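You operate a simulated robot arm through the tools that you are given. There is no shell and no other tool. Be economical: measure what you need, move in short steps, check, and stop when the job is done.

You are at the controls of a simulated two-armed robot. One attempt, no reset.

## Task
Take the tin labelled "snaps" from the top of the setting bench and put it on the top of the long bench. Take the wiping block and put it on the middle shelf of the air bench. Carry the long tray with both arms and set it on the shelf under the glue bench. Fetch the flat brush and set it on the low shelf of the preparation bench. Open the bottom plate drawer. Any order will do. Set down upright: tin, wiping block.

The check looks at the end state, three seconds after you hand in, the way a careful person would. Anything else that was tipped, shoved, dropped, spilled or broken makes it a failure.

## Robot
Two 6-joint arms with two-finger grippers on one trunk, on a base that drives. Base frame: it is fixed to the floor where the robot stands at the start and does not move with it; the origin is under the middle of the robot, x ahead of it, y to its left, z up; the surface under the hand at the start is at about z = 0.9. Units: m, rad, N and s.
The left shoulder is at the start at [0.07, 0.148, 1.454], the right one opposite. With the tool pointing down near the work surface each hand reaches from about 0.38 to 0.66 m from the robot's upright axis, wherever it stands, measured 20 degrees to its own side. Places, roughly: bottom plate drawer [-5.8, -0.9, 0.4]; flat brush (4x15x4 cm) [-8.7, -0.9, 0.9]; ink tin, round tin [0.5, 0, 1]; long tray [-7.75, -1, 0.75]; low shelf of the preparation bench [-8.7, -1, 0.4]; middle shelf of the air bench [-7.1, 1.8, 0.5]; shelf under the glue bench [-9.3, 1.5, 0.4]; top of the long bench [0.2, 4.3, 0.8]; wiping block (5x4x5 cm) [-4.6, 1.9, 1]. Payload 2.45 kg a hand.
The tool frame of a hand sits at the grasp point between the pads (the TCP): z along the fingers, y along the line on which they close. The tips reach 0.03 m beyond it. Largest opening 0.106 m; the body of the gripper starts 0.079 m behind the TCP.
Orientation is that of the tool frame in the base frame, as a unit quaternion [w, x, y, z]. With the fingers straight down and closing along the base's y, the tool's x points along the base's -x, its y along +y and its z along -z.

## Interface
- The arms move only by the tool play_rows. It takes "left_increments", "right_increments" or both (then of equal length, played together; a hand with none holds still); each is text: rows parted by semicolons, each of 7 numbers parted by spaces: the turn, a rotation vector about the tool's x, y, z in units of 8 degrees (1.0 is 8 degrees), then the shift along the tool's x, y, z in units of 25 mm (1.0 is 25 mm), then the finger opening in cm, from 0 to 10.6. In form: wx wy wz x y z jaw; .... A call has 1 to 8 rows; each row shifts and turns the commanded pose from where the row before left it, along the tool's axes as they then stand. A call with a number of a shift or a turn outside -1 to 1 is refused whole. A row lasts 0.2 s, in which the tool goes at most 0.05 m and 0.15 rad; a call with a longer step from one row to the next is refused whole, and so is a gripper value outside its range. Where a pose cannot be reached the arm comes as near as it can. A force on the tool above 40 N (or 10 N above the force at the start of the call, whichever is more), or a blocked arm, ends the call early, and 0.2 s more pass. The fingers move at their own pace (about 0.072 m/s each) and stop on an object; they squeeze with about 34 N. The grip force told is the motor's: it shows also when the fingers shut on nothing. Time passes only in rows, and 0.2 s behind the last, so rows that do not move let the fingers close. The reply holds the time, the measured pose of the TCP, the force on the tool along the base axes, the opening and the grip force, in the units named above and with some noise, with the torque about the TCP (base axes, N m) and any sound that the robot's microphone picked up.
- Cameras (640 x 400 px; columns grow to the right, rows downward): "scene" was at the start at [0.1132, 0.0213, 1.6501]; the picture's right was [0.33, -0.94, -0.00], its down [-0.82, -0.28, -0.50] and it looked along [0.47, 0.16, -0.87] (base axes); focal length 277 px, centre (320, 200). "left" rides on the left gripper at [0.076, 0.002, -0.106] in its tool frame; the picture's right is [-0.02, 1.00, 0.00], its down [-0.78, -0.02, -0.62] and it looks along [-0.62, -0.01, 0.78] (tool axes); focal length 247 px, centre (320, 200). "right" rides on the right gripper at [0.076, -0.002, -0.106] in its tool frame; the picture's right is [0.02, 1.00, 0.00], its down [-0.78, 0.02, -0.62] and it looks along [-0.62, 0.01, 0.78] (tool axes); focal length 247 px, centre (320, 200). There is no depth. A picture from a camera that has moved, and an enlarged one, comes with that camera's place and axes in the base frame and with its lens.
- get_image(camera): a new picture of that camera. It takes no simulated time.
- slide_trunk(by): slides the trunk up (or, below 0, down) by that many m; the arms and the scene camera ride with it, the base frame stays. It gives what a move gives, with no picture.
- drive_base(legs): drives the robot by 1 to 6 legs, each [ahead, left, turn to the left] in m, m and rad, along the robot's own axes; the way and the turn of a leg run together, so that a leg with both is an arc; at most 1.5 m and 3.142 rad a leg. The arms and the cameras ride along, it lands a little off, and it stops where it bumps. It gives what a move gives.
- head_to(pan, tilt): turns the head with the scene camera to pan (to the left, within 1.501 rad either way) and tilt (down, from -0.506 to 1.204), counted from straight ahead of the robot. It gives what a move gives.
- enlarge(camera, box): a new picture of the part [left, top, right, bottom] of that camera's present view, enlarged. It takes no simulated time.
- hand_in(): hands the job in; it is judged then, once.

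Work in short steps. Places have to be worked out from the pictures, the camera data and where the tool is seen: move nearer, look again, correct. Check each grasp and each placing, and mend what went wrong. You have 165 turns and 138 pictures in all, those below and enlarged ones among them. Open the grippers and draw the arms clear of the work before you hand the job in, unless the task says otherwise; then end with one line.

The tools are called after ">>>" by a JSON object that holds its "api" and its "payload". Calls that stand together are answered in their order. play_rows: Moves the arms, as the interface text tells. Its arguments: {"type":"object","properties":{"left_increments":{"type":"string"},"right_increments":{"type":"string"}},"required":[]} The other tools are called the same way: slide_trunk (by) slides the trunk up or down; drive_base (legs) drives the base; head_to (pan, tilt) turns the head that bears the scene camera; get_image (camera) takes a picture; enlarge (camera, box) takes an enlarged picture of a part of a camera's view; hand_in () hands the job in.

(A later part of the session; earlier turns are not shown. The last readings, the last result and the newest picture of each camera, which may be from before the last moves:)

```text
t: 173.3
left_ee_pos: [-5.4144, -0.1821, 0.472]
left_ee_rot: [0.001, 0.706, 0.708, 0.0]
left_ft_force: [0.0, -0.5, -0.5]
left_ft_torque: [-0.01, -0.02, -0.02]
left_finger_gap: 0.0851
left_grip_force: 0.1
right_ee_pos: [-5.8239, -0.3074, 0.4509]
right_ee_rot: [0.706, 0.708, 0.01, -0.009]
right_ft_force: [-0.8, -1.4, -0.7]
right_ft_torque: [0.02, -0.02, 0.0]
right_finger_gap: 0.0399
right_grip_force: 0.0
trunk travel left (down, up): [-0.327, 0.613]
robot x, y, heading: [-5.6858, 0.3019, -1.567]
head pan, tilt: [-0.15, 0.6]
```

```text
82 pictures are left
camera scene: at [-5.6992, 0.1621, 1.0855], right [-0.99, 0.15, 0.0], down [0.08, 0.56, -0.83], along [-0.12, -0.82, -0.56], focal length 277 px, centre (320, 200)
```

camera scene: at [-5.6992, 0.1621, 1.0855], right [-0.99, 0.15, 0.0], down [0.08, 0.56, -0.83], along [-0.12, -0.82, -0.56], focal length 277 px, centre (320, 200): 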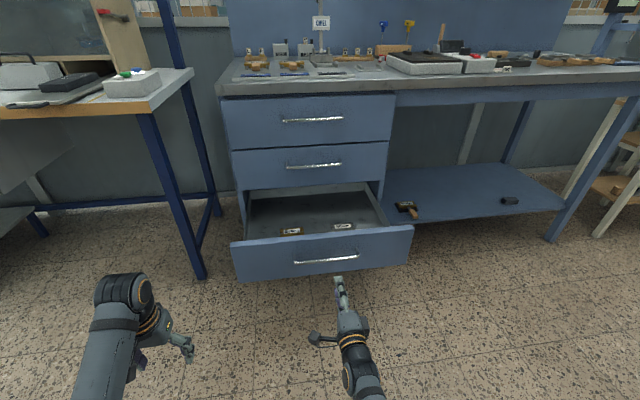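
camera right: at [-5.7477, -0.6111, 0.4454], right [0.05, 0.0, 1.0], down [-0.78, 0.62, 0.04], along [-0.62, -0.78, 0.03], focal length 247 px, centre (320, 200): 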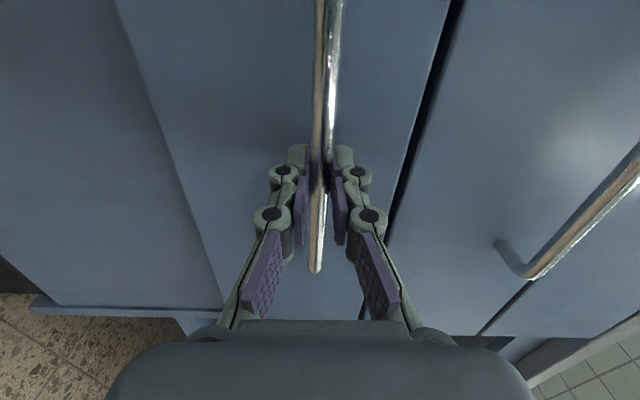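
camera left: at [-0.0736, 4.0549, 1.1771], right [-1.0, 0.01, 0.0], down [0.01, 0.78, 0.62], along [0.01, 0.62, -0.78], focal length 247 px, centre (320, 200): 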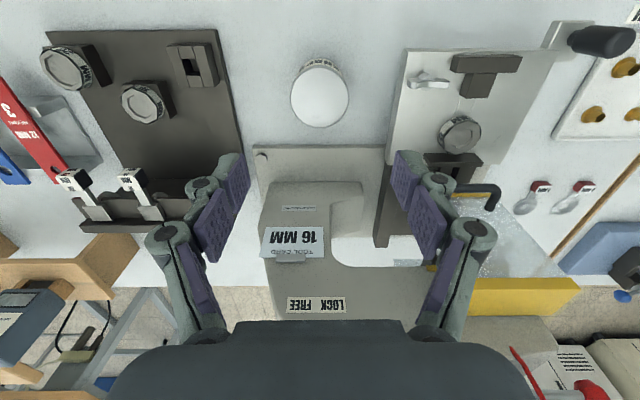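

The hand slipped at the end of travel: the drawer is at its stop, open. Now I raise the trunk and turn to face -x to look along the aisle.

>>> {"api": "slide_trunk", "payload": {"by": 0.4}}

>>> {"api": "slide_trunk", "payload": {"by": 0.2}}

>>> {"api": "drive_base", "payload": {"legs": [[0, 0, -1.571]]}}

>>> {"api": "head_to", "payload": {"pan": 0.15, "tilt": 0.5}}

>>> {"api": "get_image", "payload": {"camera": "scene"}}

```text
t: 177.1
left_ee_pos: [-5.4148, -0.1818, 0.8723]
left_ee_rot: [0.0, 0.706, 0.708, -0.002]
left_ft_force: [0.2, 0.3, 0.7]
left_ft_torque: [0.03, -0.02, -0.01]
left_finger_gap: 0.0852
left_grip_force: 0.0
right_ee_pos: [-5.8235, -0.3071, 0.8511]
right_ee_rot: [0.706, 0.708, 0.01, -0.009]
right_ft_force: [-0.6, -0.3, -0.6]
right_ft_torque: [-0.02, 0.02, 0.0]
right_finger_gap: 0.0401
right_grip_force: 0.0
trunk travel left (down, up): [-0.727, 0.213]
robot x, y, heading: [-5.6877, 0.3019, -1.571]
head pan, tilt: [-0.15, 0.6]
```

```text
t: 179.3
left_ee_pos: [-5.4143, -0.1818, 1.0704]
left_ee_rot: [0.0, 0.706, 0.708, -0.001]
left_ft_force: [0.4, 0.1, 0.1]
left_ft_torque: [0.02, 0.01, 0.02]
left_finger_gap: 0.0851
left_grip_force: 0.1
right_ee_pos: [-5.8246, -0.308, 1.0508]
right_ee_rot: [0.707, 0.707, 0.009, -0.01]
right_ft_force: [0.9, -0.4, 0.6]
right_ft_torque: [-0.03, 0.0, -0.02]
right_finger_gap: 0.04
right_grip_force: 0.0
trunk travel left (down, up): [-0.927, 0.013]
robot x, y, heading: [-5.6848, 0.2956, -1.57]
head pan, tilt: [-0.15, 0.6]
```

```text
t: 183.5
left_ee_pos: [-6.165, 0.0244, 1.0734]
left_ee_rot: [-0.001, 1.0, 0.004, -0.001]
left_ft_force: [-0.4, -0.1, -0.5]
left_ft_torque: [0.01, 0.04, 0.01]
left_finger_gap: 0.0852
left_grip_force: 0.1
right_ee_pos: [-6.2953, 0.4325, 1.0502]
right_ee_rot: [0.495, 0.509, -0.492, -0.504]
right_ft_force: [-1.1, 1.0, -0.3]
right_ft_torque: [-0.03, -0.01, -0.01]
right_finger_gap: 0.0401
right_grip_force: 0.0
trunk travel left (down, up): [-0.927, 0.013]
robot x, y, heading: [-5.6857, 0.2998, -3.133]
head pan, tilt: [-0.15, 0.6]
```

```text
t: 184.3
left_ee_pos: [-6.1665, 0.0259, 1.0717]
left_ee_rot: [-0.001, 1.0, 0.004, -0.001]
left_ft_force: [-0.4, 0.9, 0.0]
left_ft_torque: [-0.02, 0.0, 0.0]
left_finger_gap: 0.0853
left_grip_force: 0.2
right_ee_pos: [-6.2937, 0.4338, 1.0511]
right_ee_rot: [0.494, 0.509, -0.492, -0.504]
right_ft_force: [0.1, 0.3, -0.3]
right_ft_torque: [0.0, 0.0, -0.02]
right_finger_gap: 0.04
right_grip_force: 0.0
trunk travel left (down, up): [-0.927, 0.013]
robot x, y, heading: [-5.6857, 0.2996, -3.136]
head pan, tilt: [0.15, 0.499]
```

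```text
81 pictures are left
camera scene: at [-5.8265, 0.2848, 1.6945], right [-0.16, 0.99, 0.0], down [0.47, 0.08, -0.88], along [-0.87, -0.14, -0.48], focal length 277 px, centre (320, 200)
```

scene: 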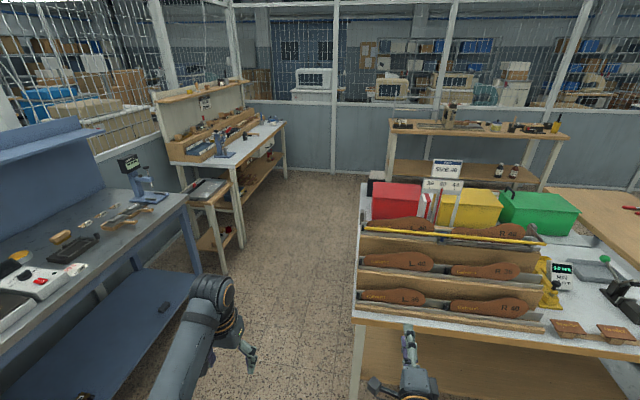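

The small table with the tray and the preparation bench are ahead left; the glue bench is ahead right. I enlarge them.

>>> {"api": "enlarge", "payload": {"camera": "scene", "box": [140, 70, 300, 280]}}

>>> {"api": "enlarge", "payload": {"camera": "scene", "box": [370, 90, 590, 200]}}

```text
1.90 times, centred on (220, 175) of scene
camera zoom: at [-5.8265, 0.2848, 1.6945], right [-0.16, 0.99, 0.0], down [0.47, 0.08, -0.88], along [-0.87, -0.14, -0.48], focal length 528 px, centre (510, 248)
```

zoom: 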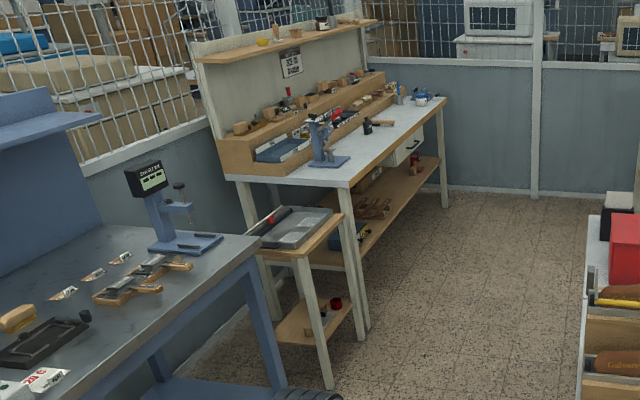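

```text
2.91 times, centred on (480, 145) of scene
camera zoom: at [-5.8265, 0.2848, 1.6945], right [-0.16, 0.99, 0.0], down [0.47, 0.08, -0.88], along [-0.87, -0.14, -0.48], focal length 806 px, centre (-146, 360)
```

zoom: 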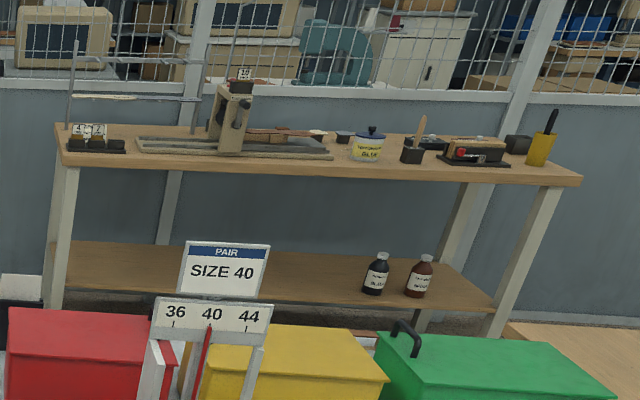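

I drive between the drawer and the bench corner to about (-7.0, -0.22) and look at the tray.

>>> {"api": "drive_base", "payload": {"legs": [[0.6, 0.38, 0], [0.6, 0.14, 0]]}}

>>> {"api": "head_to", "payload": {"pan": 0.7, "tilt": 0.7}}

>>> {"api": "get_image", "payload": {"camera": "scene"}}

```text
t: 191.2
left_ee_pos: [-7.3684, -0.4807, 1.0719]
left_ee_rot: [-0.001, 1.0, -0.009, -0.002]
left_ft_force: [0.1, -0.4, 0.3]
left_ft_torque: [-0.01, 0.03, -0.01]
left_finger_gap: 0.0849
left_grip_force: 0.0
right_ee_pos: [-7.485, -0.0681, 1.051]
right_ee_rot: [-0.487, -0.502, 0.499, 0.512]
right_ft_force: [0.3, -0.8, -0.4]
right_ft_torque: [-0.02, 0.03, 0.0]
right_finger_gap: 0.0401
right_grip_force: 0.0
trunk travel left (down, up): [-0.927, 0.013]
robot x, y, heading: [-6.8819, -0.2171, 3.123]
head pan, tilt: [0.15, 0.499]
```

```text
t: 192.2
left_ee_pos: [-7.3684, -0.4804, 1.0718]
left_ee_rot: [-0.001, 1.0, -0.008, -0.001]
left_ft_force: [0.1, 1.0, 0.5]
left_ft_torque: [0.04, 0.05, -0.02]
left_finger_gap: 0.085
left_grip_force: 0.1
right_ee_pos: [-7.4864, -0.0678, 1.0502]
right_ee_rot: [-0.487, -0.502, 0.499, 0.511]
right_ft_force: [-0.1, 0.2, 0.3]
right_ft_torque: [0.01, 0.02, 0.01]
right_finger_gap: 0.0398
right_grip_force: 0.1
trunk travel left (down, up): [-0.927, 0.013]
robot x, y, heading: [-6.8816, -0.2141, 3.125]
head pan, tilt: [0.7, 0.7]
```

```text
78 pictures are left
camera scene: at [-6.9973, -0.271, 1.6768], right [-0.63, 0.78, 0.0], down [0.5, 0.41, -0.77], along [-0.59, -0.48, -0.64], focal length 277 px, centre (320, 200)
```

scene: 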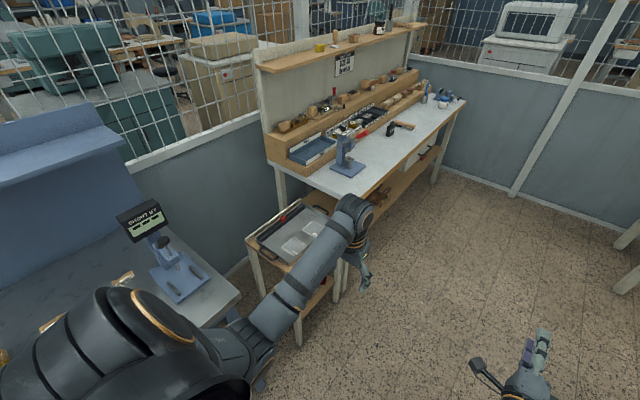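

I drive on west to x ≈ -8.6 and turn to face the preparation bench to find the brush.

>>> {"api": "drive_base", "payload": {"legs": [[0.9, -0.05, 0], [0.8, 0, 0], [0, 0, 1.58]]}}

>>> {"api": "head_to", "payload": {"pan": 0, "tilt": 0.7}}

>>> {"api": "get_image", "payload": {"camera": "scene"}}

```text
t: 204.7
left_ee_pos: [-8.312, -0.6175, 1.0723]
left_ee_rot: [0.0, 0.715, 0.699, -0.002]
left_ft_force: [0.3, -0.3, -0.2]
left_ft_torque: [-0.02, 0.01, -0.01]
left_finger_gap: 0.0848
left_grip_force: 0.0
right_ee_pos: [-8.7238, -0.7316, 1.051]
right_ee_rot: [0.706, 0.708, 0.001, -0.018]
right_ft_force: [-0.8, 0.1, 0.5]
right_ft_torque: [0.02, 0.01, -0.03]
right_finger_gap: 0.0398
right_grip_force: 0.0
trunk travel left (down, up): [-0.927, 0.013]
robot x, y, heading: [-8.5732, -0.1268, -1.596]
head pan, tilt: [0.7, 0.7]
```

```text
t: 205.7
left_ee_pos: [-8.3127, -0.6173, 1.0717]
left_ee_rot: [0.0, 0.715, 0.699, -0.001]
left_ft_force: [-0.1, 0.5, 0.0]
left_ft_torque: [0.01, -0.02, 0.0]
left_finger_gap: 0.0846
left_grip_force: 0.1
right_ee_pos: [-8.7248, -0.7315, 1.0511]
right_ee_rot: [0.706, 0.708, 0.001, -0.018]
right_ft_force: [0.7, -0.4, -0.2]
right_ft_torque: [-0.01, -0.01, 0.03]
right_finger_gap: 0.0398
right_grip_force: 0.0
trunk travel left (down, up): [-0.927, 0.013]
robot x, y, heading: [-8.5713, -0.1273, -1.592]
head pan, tilt: [0.0, 0.7]
```

```text
77 pictures are left
camera scene: at [-8.5745, -0.2635, 1.6768], right [-1.0, 0.02, 0.0], down [0.01, 0.64, -0.76], along [-0.02, -0.76, -0.64], focal length 277 px, centre (320, 200)
```

scene: 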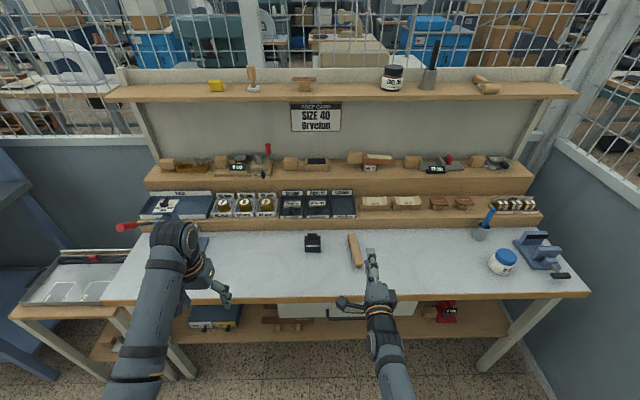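

>>> {"api": "enlarge", "payload": {"camera": "scene", "box": [290, 220, 410, 300]}}

>>> {"api": "enlarge", "payload": {"camera": "scene", "box": [100, 280, 520, 400]}}

>>> {"api": "get_image", "payload": {"camera": "right"}}

```text
5.00 times, centred on (350, 260) of scene
camera zoom: at [-8.5745, -0.2635, 1.6768], right [-1.0, 0.02, 0.0], down [0.01, 0.64, -0.76], along [-0.02, -0.76, -0.64], focal length 1385 px, centre (170, -100)
```

zoom: 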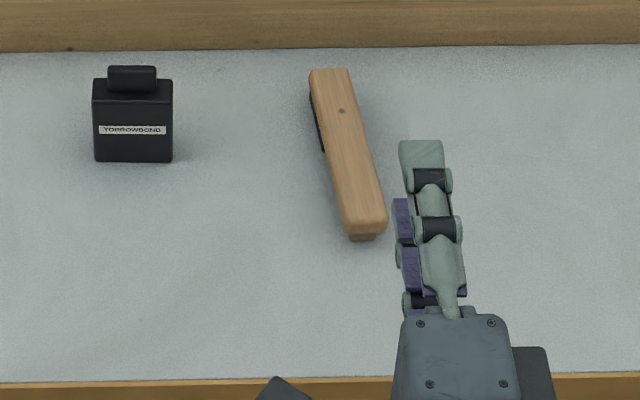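

```text
1.52 times, centred on (310, 340) of scene
camera zoom: at [-8.5745, -0.2635, 1.6768], right [-1.0, 0.02, 0.0], down [0.01, 0.64, -0.76], along [-0.02, -0.76, -0.64], focal length 422 px, centre (335, -13)
```

zoom: 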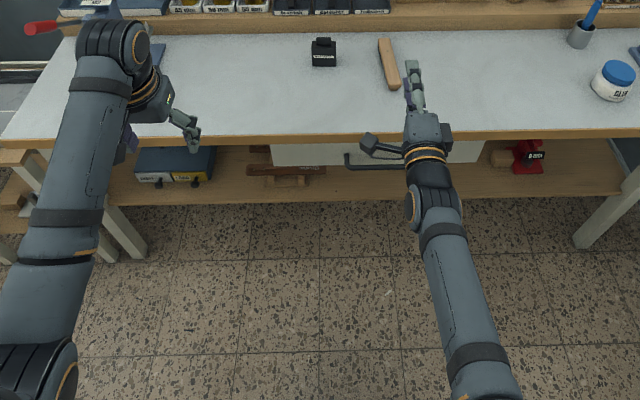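

```text
74 pictures are left
camera right: at [-8.6456, -0.628, 1.0464], right [0.05, 0.0, 1.0], down [-0.77, 0.64, 0.04], along [-0.64, -0.77, 0.03], focal length 247 px, centre (320, 200)
```

right: 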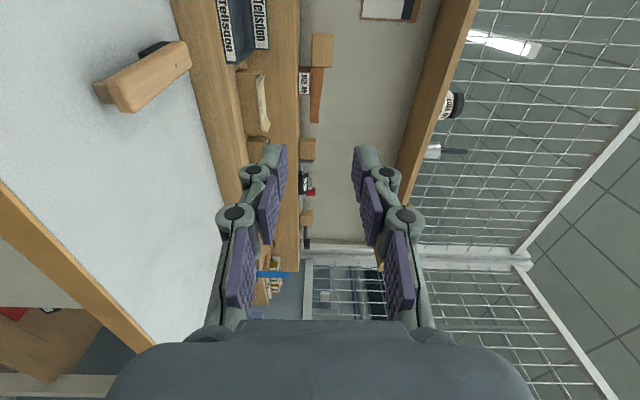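

The flat brush lies bristles-down at about (-8.724, -0.93), top ≈ 0.88, long axis nearly along y. I turn the right hand back: undo the roll, then come to 45° pitch.

>>> {"api": "play_rows", "payload": {"right_increments": "0 0 -0.9375 0 0 0 7;0 0 -0.9375 0 0 0 7;0 0 -0.9375 0 0 0 7;0 0 -0.9375 0 0 0 7;0 0 -0.9375 0 0 0 7;0 0 -0.9375 0 0 0 7;0 0 -0.9375 0 0 0 7;0 0 -0.9375 0 0 0 7"}}

>>> {"api": "play_rows", "payload": {"right_increments": "0 0 -0.9375 0 0 0 7;0 0 -0.9375 0 0 0 7;0 0 -0.9375 0 0 0 7;0 0 -0.9375 0 0 0 7;0 0.94 0 0 0 0 7;0 0.94 0 0 0 0 7;0 0.94 0 0 0 0 7;0 0.94 0 0 0 0 7"}}

>>> {"api": "play_rows", "payload": {"right_increments": "0 0.94 0 0 0 0 7;0 0.94 0 0 0 0 7"}}

>>> {"api": "drive_base", "payload": {"legs": [[0, 0, 0.1]]}}

>>> {"api": "get_image", "payload": {"camera": "right"}}

```text
t: 207.5
left_ee_pos: [-8.3114, -0.6161, 1.0717]
left_ee_rot: [0.0, 0.715, 0.699, -0.001]
left_ft_force: [-0.1, -0.3, 0.0]
left_ft_torque: [0.0, -0.01, 0.0]
left_finger_gap: 0.085
left_grip_force: 0.1
right_ee_pos: [-8.7238, -0.7318, 1.0512]
right_ee_rot: [0.602, 0.613, 0.355, -0.37]
right_ft_force: [1.0, 0.5, -0.7]
right_ft_torque: [0.01, -0.01, 0.0]
right_finger_gap: 0.0702
right_grip_force: 0.0
trunk travel left (down, up): [-0.927, 0.013]
robot x, y, heading: [-8.5727, -0.1302, -1.596]
head pan, tilt: [0.0, 0.7]
```

```text
t: 209.5
left_ee_pos: [-8.3125, -0.6172, 1.0712]
left_ee_rot: [0.0, 0.715, 0.7, -0.001]
left_ft_force: [0.6, -0.4, 0.1]
left_ft_torque: [0.02, 0.01, -0.02]
left_finger_gap: 0.0851
left_grip_force: 0.1
right_ee_pos: [-8.7529, -0.726, 1.0393]
right_ee_rot: [0.313, 0.606, 0.624, -0.381]
right_ft_force: [0.0, 0.0, 0.4]
right_ft_torque: [0.0, 0.0, -0.02]
right_finger_gap: 0.0699
right_grip_force: 0.1
trunk travel left (down, up): [-0.927, 0.013]
robot x, y, heading: [-8.5739, -0.1272, -1.595]
head pan, tilt: [0.0, 0.7]
stopped in row 8 (right hand): the arm was blocked; the commanded pose is now the measured one
```

```text
t: 210.1
left_ee_pos: [-8.3125, -0.6168, 1.0716]
left_ee_rot: [-0.001, 0.715, 0.699, -0.001]
left_ft_force: [0.9, 0.2, 0.0]
left_ft_torque: [-0.02, 0.01, 0.04]
left_finger_gap: 0.085
left_grip_force: 0.1
right_ee_pos: [-8.7578, -0.7236, 1.0337]
right_ee_rot: [0.222, 0.65, 0.663, -0.298]
right_ft_force: [0.0, -0.7, 1.1]
right_ft_torque: [0.0, 0.0, 0.0]
right_finger_gap: 0.0699
right_grip_force: 0.0
trunk travel left (down, up): [-0.927, 0.013]
robot x, y, heading: [-8.5687, -0.1268, -1.595]
head pan, tilt: [0.0, 0.7]
```

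```text
t: 211.0
left_ee_pos: [-8.266, -0.5897, 1.0714]
left_ee_rot: [0.0, 0.679, 0.734, -0.001]
left_ft_force: [-0.4, -0.3, 1.0]
left_ft_torque: [0.01, -0.03, 0.0]
left_finger_gap: 0.0851
left_grip_force: 0.1
right_ee_pos: [-8.7003, -0.7404, 1.0376]
right_ee_rot: [0.239, 0.617, 0.693, -0.289]
right_ft_force: [0.4, -0.6, 0.2]
right_ft_torque: [-0.02, -0.01, 0.02]
right_finger_gap: 0.07
right_grip_force: 0.1
trunk travel left (down, up): [-0.927, 0.013]
robot x, y, heading: [-8.5701, -0.1282, -1.494]
head pan, tilt: [0.0, 0.7]
```

```text
73 pictures are left
camera right: at [-8.7093, -0.612, 1.0601], right [0.99, 0.09, -0.12], down [0.13, -0.13, 0.98], along [0.07, -0.99, -0.14], focal length 247 px, centre (320, 200)
```

right: 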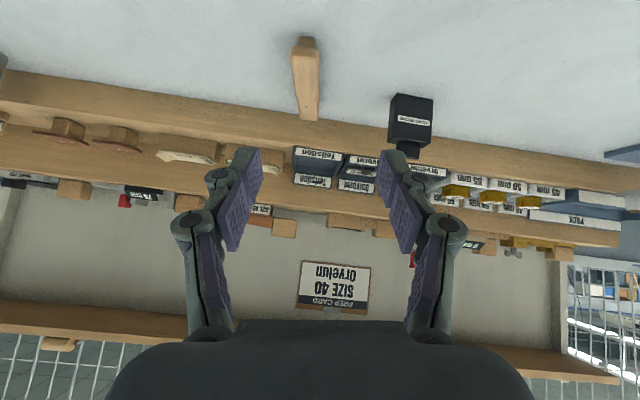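

Orientation needs a small correction. I square it, drive 0.15 ahead, and lower for a pre-grasp.

>>> {"api": "play_rows", "payload": {"right_increments": "-0.27 -0.15 0.26 0 -0.66 0 7;-0.28 -0.15 0.26 0 -0.66 0 7"}}

>>> {"api": "drive_base", "payload": {"legs": [[0.15, 0, 0]]}}

>>> {"api": "play_rows", "payload": {"right_increments": "0 0 0 0.8 0 0 7;0 0 0 0.8 0 0 7;0 0 0 0.8 0 0 7;0 0 0 0.8 0 0 7;0 0 0 0.8 0 0 7;0 0 0 0 0 0.8 7;0 0 0 0 0 0.8 7"}}

>>> {"api": "get_image", "payload": {"camera": "right"}}

```text
t: 211.6
left_ee_pos: [-8.2677, -0.5889, 1.0732]
left_ee_rot: [0.0, 0.679, 0.734, 0.0]
left_ft_force: [-0.1, 0.4, 1.1]
left_ft_torque: [0.0, -0.02, 0.01]
left_finger_gap: 0.0851
left_grip_force: 0.0
right_ee_pos: [-8.7329, -0.7433, 1.0398]
right_ee_rot: [0.287, 0.625, 0.675, -0.265]
right_ft_force: [-1.0, 0.7, 1.2]
right_ft_torque: [0.0, 0.03, 0.01]
right_finger_gap: 0.0701
right_grip_force: 0.0
trunk travel left (down, up): [-0.927, 0.013]
robot x, y, heading: [-8.5684, -0.1293, -1.495]
head pan, tilt: [0.0, 0.7]
```

```text
t: 213.0
left_ee_pos: [-8.2549, -0.7359, 1.0736]
left_ee_rot: [0.001, 0.68, 0.733, -0.002]
left_ft_force: [-0.2, 0.0, -0.3]
left_ft_torque: [0.01, -0.01, 0.0]
left_finger_gap: 0.085
left_grip_force: 0.1
right_ee_pos: [-8.7202, -0.8909, 1.0414]
right_ee_rot: [0.286, 0.626, 0.674, -0.268]
right_ft_force: [-0.8, 0.3, 0.2]
right_ft_torque: [-0.01, 0.03, 0.01]
right_finger_gap: 0.0702
right_grip_force: 0.1
trunk travel left (down, up): [-0.927, 0.013]
robot x, y, heading: [-8.5604, -0.2762, -1.496]
head pan, tilt: [0.0, 0.7]
```

```text
t: 214.6
left_ee_pos: [-8.2553, -0.7398, 1.0706]
left_ee_rot: [-0.001, 0.68, 0.733, -0.001]
left_ft_force: [0.6, -0.4, -1.5]
left_ft_torque: [0.01, 0.05, -0.01]
left_finger_gap: 0.0849
left_grip_force: 0.1
right_ee_pos: [-8.7239, -0.8511, 0.9398]
right_ee_rot: [0.286, 0.626, 0.676, -0.265]
right_ft_force: [-1.0, -0.1, 0.0]
right_ft_torque: [-0.01, 0.0, 0.0]
right_finger_gap: 0.0698
right_grip_force: 0.0
trunk travel left (down, up): [-0.927, 0.013]
robot x, y, heading: [-8.5625, -0.2825, -1.491]
head pan, tilt: [0.0, 0.7]
```

```text
72 pictures are left
camera right: at [-8.7352, -0.7238, 0.9569], right [1.0, 0.09, -0.02], down [0.03, -0.09, 1.0], along [0.09, -0.99, -0.1], focal length 247 px, centre (320, 200)
```

right: 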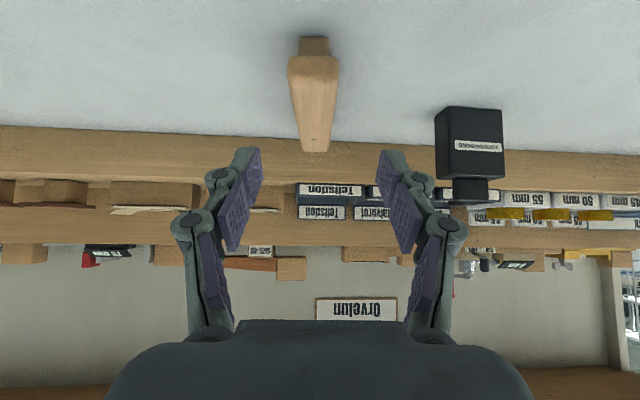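

Brush centre ≈ (-8.724, -0.907). I advance 8 cm along the tool axis and close.

>>> {"api": "play_rows", "payload": {"right_increments": "0 0 0 0 0 0.9 7;0 0 0 0 0 0.9 7;0 0 0 0 0 0.7 7;0 0 0 0.1 0 0.6 7;0 0 0 0 0 0 7"}}

>>> {"api": "get_image", "payload": {"camera": "right"}}

```text
t: 215.8
left_ee_pos: [-8.2543, -0.7384, 1.0721]
left_ee_rot: [0.001, 0.68, 0.733, -0.002]
left_ft_force: [-0.4, 0.5, 0.2]
left_ft_torque: [0.02, 0.01, 0.01]
left_finger_gap: 0.0851
left_grip_force: 0.0
right_ee_pos: [-8.7193, -0.9058, 0.884]
right_ee_rot: [0.286, 0.626, 0.675, -0.267]
right_ft_force: [-1.0, 0.7, -0.4]
right_ft_torque: [0.04, 0.02, -0.04]
right_finger_gap: 0.0699
right_grip_force: 0.0
trunk travel left (down, up): [-0.927, 0.013]
robot x, y, heading: [-8.5648, -0.277, -1.491]
head pan, tilt: [0.0, 0.7]
```

```text
71 pictures are left
camera right: at [-8.7315, -0.7772, 0.9023], right [1.0, 0.09, -0.02], down [0.03, -0.09, 1.0], along [0.09, -0.99, -0.1], focal length 247 px, centre (320, 200)
```

right: 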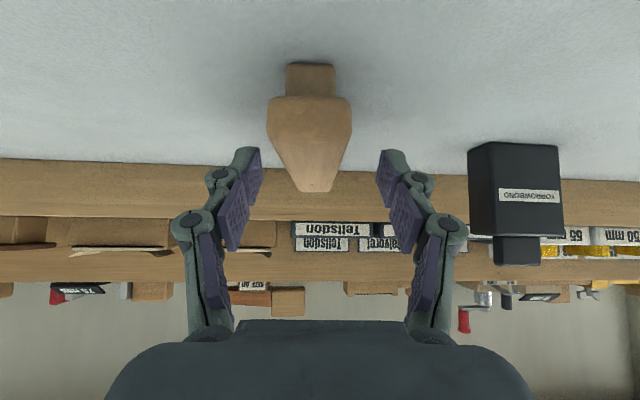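

The handle's top is at z ≈ 0.873 with the table at 0.84. I lower 1 cm and close.

>>> {"api": "play_rows", "payload": {"right_increments": "0 0 0 0.15 0 0.14 7;0 0 0 0.13 0 0.13 7;0 0 0 0 0 0 1;0 0 0 0 0 0 1;0 0 0 0 0 0 1;0 0 0 0 0 0 1;0 0 0 0 0 0 1"}}

>>> {"api": "get_image", "payload": {"camera": "right"}}

```text
t: 217.4
left_ee_pos: [-8.2546, -0.7392, 1.072]
left_ee_rot: [0.001, 0.68, 0.733, -0.002]
left_ft_force: [0.8, -0.4, 0.3]
left_ft_torque: [0.0, -0.01, 0.02]
left_finger_gap: 0.0849
left_grip_force: 0.1
right_ee_pos: [-8.7202, -0.9064, 0.8747]
right_ee_rot: [0.286, 0.626, 0.675, -0.267]
right_ft_force: [0.0, -0.4, -0.8]
right_ft_torque: [-0.07, -0.01, -0.04]
right_finger_gap: 0.0307
right_grip_force: 34.7
trunk travel left (down, up): [-0.927, 0.013]
robot x, y, heading: [-8.5564, -0.2786, -1.498]
head pan, tilt: [0.0, 0.7]
```

```text
70 pictures are left
camera right: at [-8.7319, -0.7771, 0.8925], right [1.0, 0.09, -0.02], down [0.03, -0.09, 1.0], along [0.09, -0.99, -0.1], focal length 247 px, centre (320, 200)
```

right: 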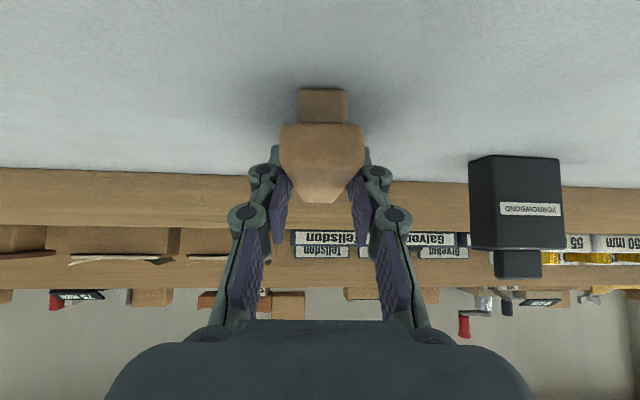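

Gripped at 3.1 cm without table force. I lift straight up.

>>> {"api": "play_rows", "payload": {"right_increments": "0 0 0 -0.4 0 -0.4 1;0 0 0 -0.7 0 -0.7 1;0 0 0 -0.7 0 -0.7 1;0 0 0 -0.7 0 -0.7 1;0 0 0 -0.7 0 -0.7 1"}}

>>> {"api": "get_image", "payload": {"camera": "right"}}

```text
t: 218.6
left_ee_pos: [-8.2539, -0.7381, 1.0725]
left_ee_rot: [-0.001, 0.68, 0.733, -0.001]
left_ft_force: [-0.1, 0.0, -0.5]
left_ft_torque: [-0.03, 0.0, 0.0]
left_finger_gap: 0.085
left_grip_force: 0.1
right_ee_pos: [-8.72, -0.9025, 0.9885]
right_ee_rot: [0.285, 0.626, 0.675, -0.267]
right_ft_force: [0.8, 0.6, -0.4]
right_ft_torque: [0.03, -0.02, -0.02]
right_finger_gap: 0.0309
right_grip_force: 34.2
trunk travel left (down, up): [-0.927, 0.013]
robot x, y, heading: [-8.5624, -0.2772, -1.488]
head pan, tilt: [0.0, 0.7]
```

```text
69 pictures are left
camera right: at [-8.7322, -0.7749, 1.0057], right [1.0, 0.09, -0.02], down [0.03, -0.1, 1.0], along [0.09, -0.99, -0.1], focal length 247 px, centre (320, 200)
```

right: 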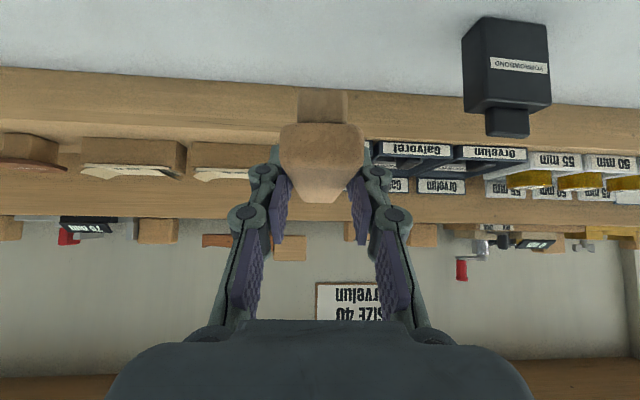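

Held level. I back off 0.4 m, and lower the trunk to look at the low shelf.

>>> {"api": "drive_base", "payload": {"legs": [[-0.4, 0, 0]]}}

>>> {"api": "slide_trunk", "payload": {"by": -0.4}}

>>> {"api": "head_to", "payload": {"pan": -0.1, "tilt": 0.5}}

>>> {"api": "get_image", "payload": {"camera": "scene"}}

```text
t: 221.1
left_ee_pos: [-8.2853, -0.3476, 1.0712]
left_ee_rot: [0.0, 0.682, 0.732, -0.001]
left_ft_force: [0.2, -0.9, 0.0]
left_ft_torque: [0.05, 0.01, 0.02]
left_finger_gap: 0.0848
left_grip_force: 0.1
right_ee_pos: [-8.752, -0.5113, 0.9866]
right_ee_rot: [0.286, 0.627, 0.674, -0.267]
right_ft_force: [0.6, 0.1, -1.6]
right_ft_torque: [0.02, 0.01, -0.01]
right_finger_gap: 0.0312
right_grip_force: 33.8
trunk travel left (down, up): [-0.927, 0.013]
robot x, y, heading: [-8.5877, 0.1132, -1.502]
head pan, tilt: [0.0, 0.7]
```

```text
t: 224.9
left_ee_pos: [-8.2851, -0.347, 0.6721]
left_ee_rot: [0.0, 0.682, 0.732, -0.001]
left_ft_force: [-0.2, 0.4, 0.8]
left_ft_torque: [0.03, 0.0, 0.02]
left_finger_gap: 0.0849
left_grip_force: 0.1
right_ee_pos: [-8.7519, -0.5106, 0.5882]
right_ee_rot: [0.286, 0.627, 0.673, -0.268]
right_ft_force: [0.5, 0.8, -0.6]
right_ft_torque: [0.03, 0.0, 0.0]
right_finger_gap: 0.031
right_grip_force: 33.7
trunk travel left (down, up): [-0.527, 0.413]
robot x, y, heading: [-8.5902, 0.1138, -1.504]
head pan, tilt: [0.0, 0.7]
```

```text
t: 225.6
left_ee_pos: [-8.2851, -0.3464, 0.6718]
left_ee_rot: [0.0, 0.682, 0.731, -0.001]
left_ft_force: [-0.1, 0.5, -0.3]
left_ft_torque: [-0.01, 0.01, 0.0]
left_finger_gap: 0.0848
left_grip_force: 0.1
right_ee_pos: [-8.7517, -0.5109, 0.5877]
right_ee_rot: [0.285, 0.628, 0.673, -0.268]
right_ft_force: [-1.0, -0.1, 0.2]
right_ft_torque: [0.02, 0.0, 0.03]
right_finger_gap: 0.0308
right_grip_force: 34.4
trunk travel left (down, up): [-0.527, 0.413]
robot x, y, heading: [-8.5883, 0.1159, -1.501]
head pan, tilt: [-0.099, 0.499]
```

```text
68 pictures are left
camera scene: at [-8.588, -0.0258, 1.2944], right [-1.0, 0.03, 0.0], down [0.01, 0.48, -0.88], along [-0.03, -0.88, -0.48], focal length 277 px, centre (320, 200)
```

scene: 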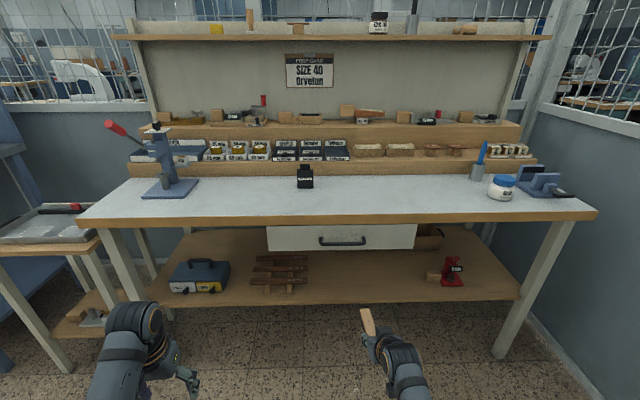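

Free shelf space lies around x ≈ -8.8, beneath the hanging drawer. I lower the trunk 0.1 m and view the shelf edge with the wrist camera.

>>> {"api": "slide_trunk", "payload": {"by": -0.08}}

>>> {"api": "get_image", "payload": {"camera": "right"}}

```text
t: 226.8
left_ee_pos: [-8.2852, -0.3459, 0.5926]
left_ee_rot: [0.0, 0.682, 0.731, -0.001]
left_ft_force: [-1.0, 0.4, 0.0]
left_ft_torque: [0.06, -0.04, 0.0]
left_finger_gap: 0.0848
left_grip_force: 0.1
right_ee_pos: [-8.7519, -0.5099, 0.5081]
right_ee_rot: [0.286, 0.627, 0.673, -0.268]
right_ft_force: [0.5, 0.3, -0.7]
right_ft_torque: [0.03, 0.0, -0.01]
right_finger_gap: 0.0309
right_grip_force: 34.3
trunk travel left (down, up): [-0.447, 0.493]
robot x, y, heading: [-8.5893, 0.1159, -1.501]
head pan, tilt: [-0.099, 0.499]
```

```text
67 pictures are left
camera right: at [-8.7632, -0.3815, 0.5257], right [1.0, 0.09, -0.02], down [0.03, -0.09, 1.0], along [0.08, -0.99, -0.1], focal length 247 px, centre (320, 200)
```

right: 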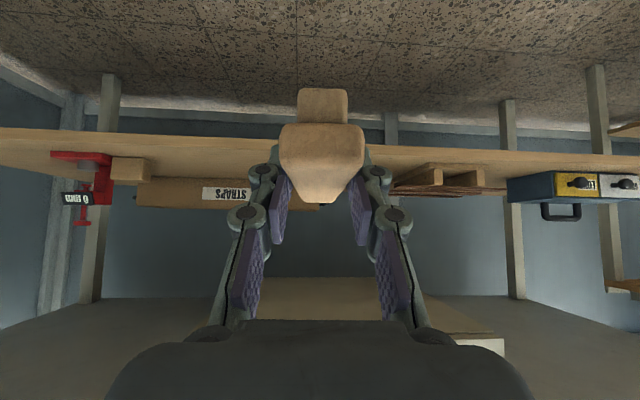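

Shelf z ≈ 0.39, free between the clamp and the wooden piece. I drive in 0.28 m with a slight shift right.

>>> {"api": "drive_base", "payload": {"legs": [[0.28, -0.04, 0]]}}

>>> {"api": "get_image", "payload": {"camera": "right"}}

>>> {"api": "get_image", "payload": {"camera": "scene"}}

```text
t: 228.8
left_ee_pos: [-8.3053, -0.6318, 0.591]
left_ee_rot: [0.0, 0.681, 0.732, 0.0]
left_ft_force: [0.4, -0.2, 0.4]
left_ft_torque: [0.06, 0.0, 0.0]
left_finger_gap: 0.0854
left_grip_force: 0.1
right_ee_pos: [-8.771, -0.7948, 0.5061]
right_ee_rot: [0.285, 0.627, 0.674, -0.268]
right_ft_force: [-0.1, 0.5, -1.7]
right_ft_torque: [0.03, 0.01, 0.02]
right_finger_gap: 0.031
right_grip_force: 34.2
trunk travel left (down, up): [-0.447, 0.493]
robot x, y, heading: [-8.6096, -0.1676, -1.493]
head pan, tilt: [-0.099, 0.499]
```

```text
66 pictures are left
camera right: at [-8.7825, -0.6669, 0.5251], right [1.0, 0.09, -0.02], down [0.03, -0.1, 1.0], along [0.08, -0.99, -0.1], focal length 247 px, centre (320, 200)
```

right: 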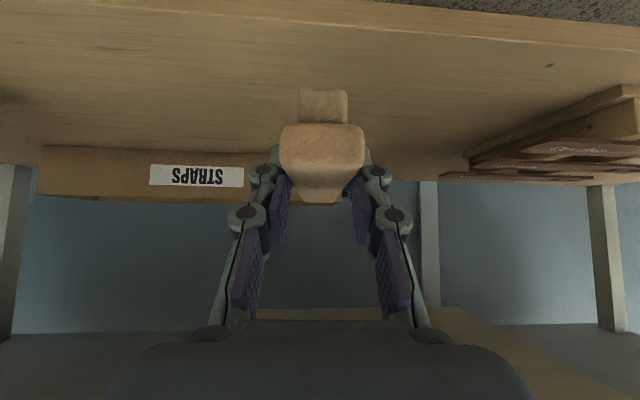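

```text
65 pictures are left
camera scene: at [-8.608, -0.3115, 1.2144], right [-1.0, 0.03, 0.0], down [0.01, 0.48, -0.88], along [-0.03, -0.88, -0.48], focal length 277 px, centre (320, 200)
```

scene: 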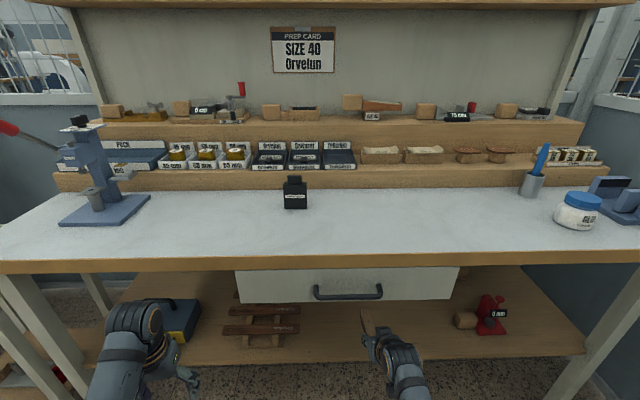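

Shelf front edge at y ≈ -0.82. I advance 0.11 m further in and lower 6 cm.

>>> {"api": "play_rows", "payload": {"right_increments": "0 0 0 -0.78 0 0.81 1;0 0 0 -0.78 0 0.81 1;0 0 0 -0.78 0 0.81 1;0 0 0 -0.78 0 0.81 1;0 0 0 0.57 0 0.55 1;0 0 0 0.57 0 0.55 1;0 0 0 0.57 0 0.55 1"}}

>>> {"api": "get_image", "payload": {"camera": "right"}}

```text
t: 230.4
left_ee_pos: [-8.305, -0.6322, 0.5913]
left_ee_rot: [0.001, 0.682, 0.731, -0.001]
left_ft_force: [0.3, 0.5, -0.1]
left_ft_torque: [0.02, -0.05, 0.03]
left_finger_gap: 0.0848
left_grip_force: 0.2
right_ee_pos: [-8.764, -0.9061, 0.4495]
right_ee_rot: [0.285, 0.627, 0.674, -0.268]
right_ft_force: [-0.6, -0.7, -0.2]
right_ft_torque: [0.0, 0.0, -0.01]
right_finger_gap: 0.0311
right_grip_force: 34.5
trunk travel left (down, up): [-0.447, 0.493]
robot x, y, heading: [-8.6074, -0.1677, -1.503]
head pan, tilt: [-0.099, 0.499]
```

```text
64 pictures are left
camera right: at [-8.7756, -0.7777, 0.4675], right [1.0, 0.09, -0.02], down [0.03, -0.09, 1.0], along [0.08, -0.99, -0.1], focal length 247 px, centre (320, 200)
```

right: 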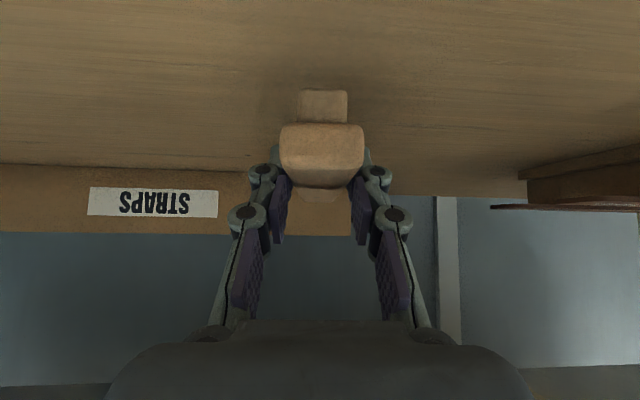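

I lower in fine steps watching for contact.

>>> {"api": "play_rows", "payload": {"right_increments": "0 0 0 0.17 0 0.17 1;0 0 0 0.14 0 0.14 1;0 0 0 0.1 0 0.1 1;0 0 0 0.1 0 0.1 1;0 0 0 0.08 0 0.08 1"}}

```text
t: 231.6
left_ee_pos: [-8.3048, -0.6318, 0.5908]
left_ee_rot: [-0.001, 0.681, 0.732, -0.001]
left_ft_force: [0.2, 0.5, -0.2]
left_ft_torque: [0.02, -0.03, 0.02]
left_finger_gap: 0.0849
left_grip_force: 0.0
right_ee_pos: [-8.7628, -0.8988, 0.4382]
right_ee_rot: [0.285, 0.627, 0.675, -0.267]
right_ft_force: [0.3, 0.0, -1.7]
right_ft_torque: [0.02, 0.0, 0.02]
right_finger_gap: 0.031
right_grip_force: 34.0
right hand out of reach, approached as far as the arm can: row 1, 3, 4
trunk travel left (down, up): [-0.447, 0.493]
robot x, y, heading: [-8.6062, -0.1709, -1.496]
head pan, tilt: [-0.099, 0.499]
```

Arm at its limit; I lower with the trunk instead.

>>> {"api": "slide_trunk", "payload": {"by": -0.008}}

>>> {"api": "get_image", "payload": {"camera": "right"}}

```text
t: 232.2
left_ee_pos: [-8.3052, -0.6304, 0.5848]
left_ee_rot: [0.001, 0.681, 0.732, -0.001]
left_ft_force: [0.0, -0.6, -1.1]
left_ft_torque: [0.0, 0.01, 0.0]
left_finger_gap: 0.0851
left_grip_force: 0.0
right_ee_pos: [-8.763, -0.8987, 0.4349]
right_ee_rot: [0.288, 0.626, 0.673, -0.269]
right_ft_force: [-0.8, -1.3, 13.0]
right_ft_torque: [0.47, 0.05, 0.02]
right_finger_gap: 0.0309
right_grip_force: 33.6
trunk travel left (down, up): [-0.439, 0.501]
robot x, y, heading: [-8.6109, -0.1675, -1.499]
head pan, tilt: [-0.099, 0.499]
```

```text
63 pictures are left
camera right: at [-8.7743, -0.7705, 0.4518], right [1.0, 0.09, -0.02], down [0.03, -0.09, 1.0], along [0.08, -0.99, -0.09], focal length 247 px, centre (320, 200)
```

right: 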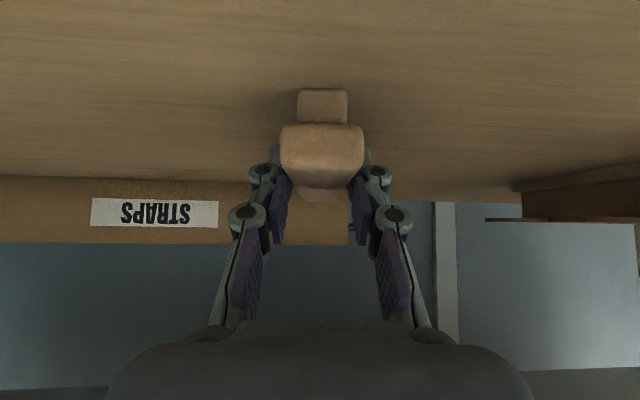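

Contact (13 N). I open and withdraw along the tool axis.

>>> {"api": "play_rows", "payload": {"right_increments": "0 0 0 0 0 0 6;0 0 0 0 0 0 6;0 0 0 0 0 0 6;0 0 0 0 0 -0.6 6;0 0 0 0 0 -0.8 6;0 0 0 0.3 0 -0.8 6;0 0 0 0.3 0 -0.8 6;0 0 0 0.3 0 -0.8 6"}}

>>> {"api": "get_image", "payload": {"camera": "right"}}

```text
t: 234.0
left_ee_pos: [-8.3042, -0.6313, 0.584]
left_ee_rot: [0.0, 0.681, 0.732, -0.001]
left_ft_force: [0.1, 0.8, 0.1]
left_ft_torque: [0.02, 0.02, 0.01]
left_finger_gap: 0.0851
left_grip_force: 0.1
right_ee_pos: [-8.768, -0.8146, 0.4831]
right_ee_rot: [0.286, 0.627, 0.674, -0.268]
right_ft_force: [-0.1, -0.6, -0.2]
right_ft_torque: [0.0, 0.02, 0.01]
right_finger_gap: 0.0602
right_grip_force: 0.0
trunk travel left (down, up): [-0.439, 0.501]
robot x, y, heading: [-8.6083, -0.1661, -1.501]
head pan, tilt: [-0.099, 0.499]
```

```text
62 pictures are left
camera right: at [-8.78, -0.6855, 0.5], right [1.0, 0.09, -0.02], down [0.03, -0.09, 1.0], along [0.08, -0.99, -0.1], focal length 247 px, centre (320, 200)
```

right: 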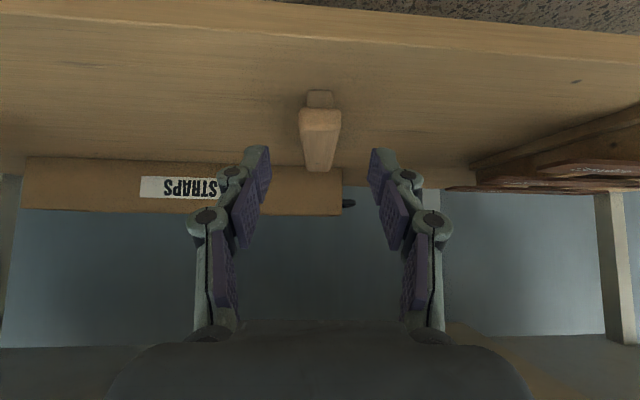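

Brush is placed. I back off, raise the trunk and look at the tray stand.

>>> {"api": "drive_base", "payload": {"legs": [[-0.25, 0, -0.07]]}}

>>> {"api": "slide_trunk", "payload": {"by": 0.4}}

>>> {"api": "drive_base", "payload": {"legs": [[0, 0.75, 0]]}}

>>> {"api": "head_to", "payload": {"pan": 0.1, "tilt": 0.9}}

>>> {"api": "get_image", "payload": {"camera": "scene"}}

```text
t: 235.8
left_ee_pos: [-8.3463, -0.4, 0.5842]
left_ee_rot: [0.0, 0.706, 0.708, -0.002]
left_ft_force: [0.2, 0.8, -0.5]
left_ft_torque: [-0.01, -0.04, 0.01]
left_finger_gap: 0.0851
left_grip_force: 0.1
right_ee_pos: [-8.8209, -0.553, 0.4818]
right_ee_rot: [0.277, 0.65, 0.652, -0.277]
right_ft_force: [-0.6, -0.3, -0.4]
right_ft_torque: [0.02, -0.01, -0.01]
right_finger_gap: 0.0601
right_grip_force: 0.0
trunk travel left (down, up): [-0.439, 0.501]
robot x, y, heading: [-8.616, 0.081, -1.569]
head pan, tilt: [-0.099, 0.499]
```

```text
t: 239.6
left_ee_pos: [-8.3474, -0.4029, 0.984]
left_ee_rot: [0.0, 0.706, 0.708, -0.001]
left_ft_force: [-0.2, -0.7, 0.1]
left_ft_torque: [0.01, 0.0, 0.0]
left_finger_gap: 0.0851
left_grip_force: 0.1
right_ee_pos: [-8.8219, -0.5524, 0.8809]
right_ee_rot: [0.276, 0.65, 0.651, -0.278]
right_ft_force: [-0.5, -0.2, -0.1]
right_ft_torque: [0.0, -0.02, 0.03]
right_finger_gap: 0.0601
right_grip_force: 0.0
trunk travel left (down, up): [-0.839, 0.101]
robot x, y, heading: [-8.6159, 0.0815, -1.57]
head pan, tilt: [-0.099, 0.499]
```

```text
t: 243.8
left_ee_pos: [-7.5804, -0.3609, 0.9832]
left_ee_rot: [0.0, 0.654, 0.757, -0.002]
left_ft_force: [-0.1, 0.2, -0.1]
left_ft_torque: [0.0, 0.03, -0.02]
left_finger_gap: 0.0851
left_grip_force: 0.2
right_ee_pos: [-8.0293, -0.5775, 0.8827]
right_ee_rot: [0.296, 0.601, 0.697, -0.256]
right_ft_force: [0.7, -0.4, -0.2]
right_ft_torque: [-0.01, 0.0, 0.0]
right_finger_gap: 0.06
right_grip_force: 0.1
trunk travel left (down, up): [-0.839, 0.101]
robot x, y, heading: [-7.9174, 0.08, -1.43]
head pan, tilt: [-0.099, 0.499]
stopped in leg 1: the robot was blocked; the commanded pose is now the measured one
```

```text
t: 244.7
left_ee_pos: [-7.5803, -0.3598, 0.9833]
left_ee_rot: [0.001, 0.654, 0.756, -0.002]
left_ft_force: [0.4, -0.7, 0.8]
left_ft_torque: [0.0, -0.01, 0.04]
left_finger_gap: 0.0852
left_grip_force: 0.1
right_ee_pos: [-8.0307, -0.5772, 0.8824]
right_ee_rot: [0.295, 0.602, 0.696, -0.257]
right_ft_force: [0.2, 0.1, -0.8]
right_ft_torque: [0.03, -0.05, 0.04]
right_finger_gap: 0.0599
right_grip_force: 0.1
trunk travel left (down, up): [-0.839, 0.101]
robot x, y, heading: [-7.918, 0.0788, -1.428]
head pan, tilt: [0.099, 0.901]
```

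```text
61 pictures are left
camera scene: at [-7.8929, -0.0449, 1.5727], right [-0.97, -0.24, 0.0], down [-0.19, 0.76, -0.62], along [0.15, -0.6, -0.78], focal length 277 px, centre (320, 200)
```

scene: 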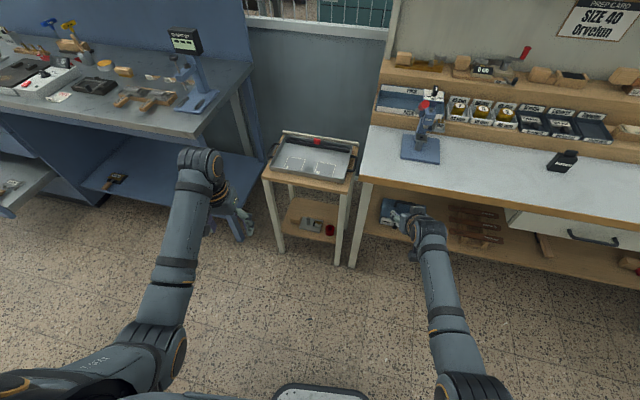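

My base nudged the white bench's corner; I move away from it and re-square, then look at the bench and tray.

>>> {"api": "drive_base", "payload": {"legs": [[0.15, -0.05, 0], [0, 0, -0.14]]}}

>>> {"api": "get_image", "payload": {"camera": "scene"}}

>>> {"api": "enlarge", "payload": {"camera": "scene", "box": [210, 120, 350, 240]}}

>>> {"api": "head_to", "payload": {"pan": 1.5, "tilt": 0.6}}

>>> {"api": "get_image", "payload": {"camera": "scene"}}

```text
t: 246.7
left_ee_pos: [-7.6712, -0.5579, 0.9836]
left_ee_rot: [0.0, 0.705, 0.709, -0.001]
left_ft_force: [0.2, -0.6, -0.8]
left_ft_torque: [0.02, 0.04, -0.01]
left_finger_gap: 0.0849
left_grip_force: 0.0
right_ee_pos: [-8.1466, -0.7097, 0.8829]
right_ee_rot: [0.277, 0.649, 0.652, -0.277]
right_ft_force: [-0.6, -0.2, 0.4]
right_ft_torque: [-0.01, -0.01, 0.03]
right_finger_gap: 0.0599
right_grip_force: 0.0
trunk travel left (down, up): [-0.839, 0.101]
robot x, y, heading: [-7.9457, -0.078, -1.569]
head pan, tilt: [0.099, 0.901]
```

```text
60 pictures are left
camera scene: at [-7.9365, -0.2018, 1.5727], right [-0.99, -0.1, 0.0], down [-0.08, 0.78, -0.62], along [0.06, -0.62, -0.78], focal length 277 px, centre (320, 200)
```

scene: 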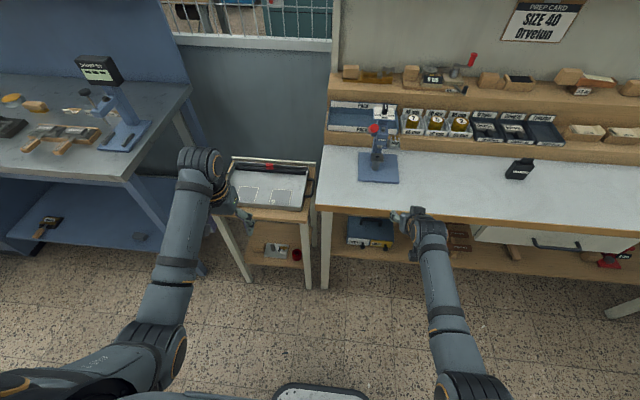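

```text
3.33 times, centred on (280, 180) of scene
camera zoom: at [-7.9365, -0.2018, 1.5727], right [-0.99, -0.1, 0.0], down [-0.08, 0.78, -0.62], along [0.06, -0.62, -0.78], focal length 923 px, centre (453, 267)
```

zoom: 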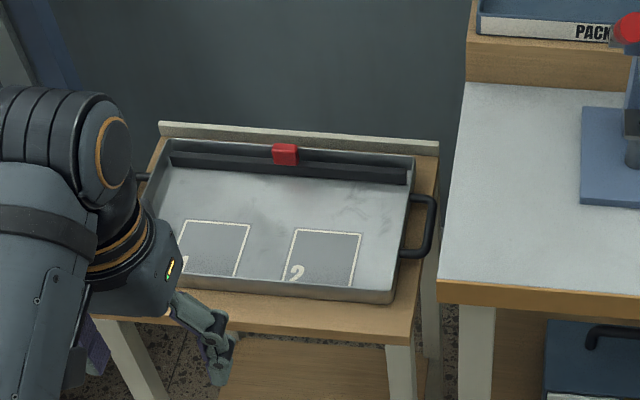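

```text
t: 248.3
left_ee_pos: [-7.6729, -0.5571, 0.9833]
left_ee_rot: [0.0, 0.706, 0.709, -0.002]
left_ft_force: [-0.1, -2.2, -0.5]
left_ft_torque: [0.03, -0.01, 0.02]
left_finger_gap: 0.0848
left_grip_force: 0.1
right_ee_pos: [-8.1487, -0.7107, 0.8823]
right_ee_rot: [0.277, 0.649, 0.652, -0.277]
right_ft_force: [0.0, -0.3, 0.4]
right_ft_torque: [0.0, 0.04, 0.01]
right_finger_gap: 0.0597
right_grip_force: 0.1
trunk travel left (down, up): [-0.839, 0.101]
robot x, y, heading: [-7.9444, -0.0756, -1.569]
head pan, tilt: [1.499, 0.6]
```

```text
58 pictures are left
camera scene: at [-7.857, -0.1331, 1.5974], right [-0.07, -1.0, 0.0], down [-0.56, 0.04, -0.82], along [0.82, -0.06, -0.57], focal length 277 px, centre (320, 200)
```

scene: 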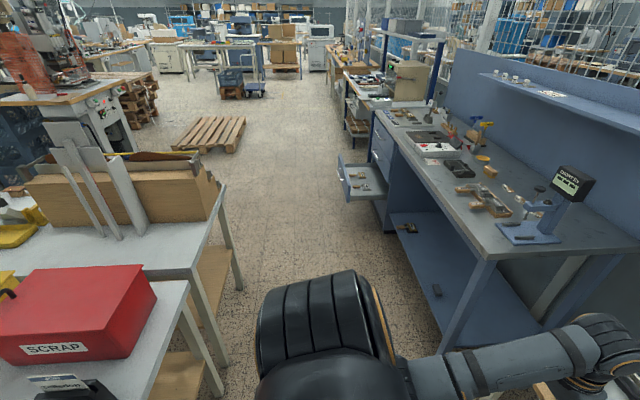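

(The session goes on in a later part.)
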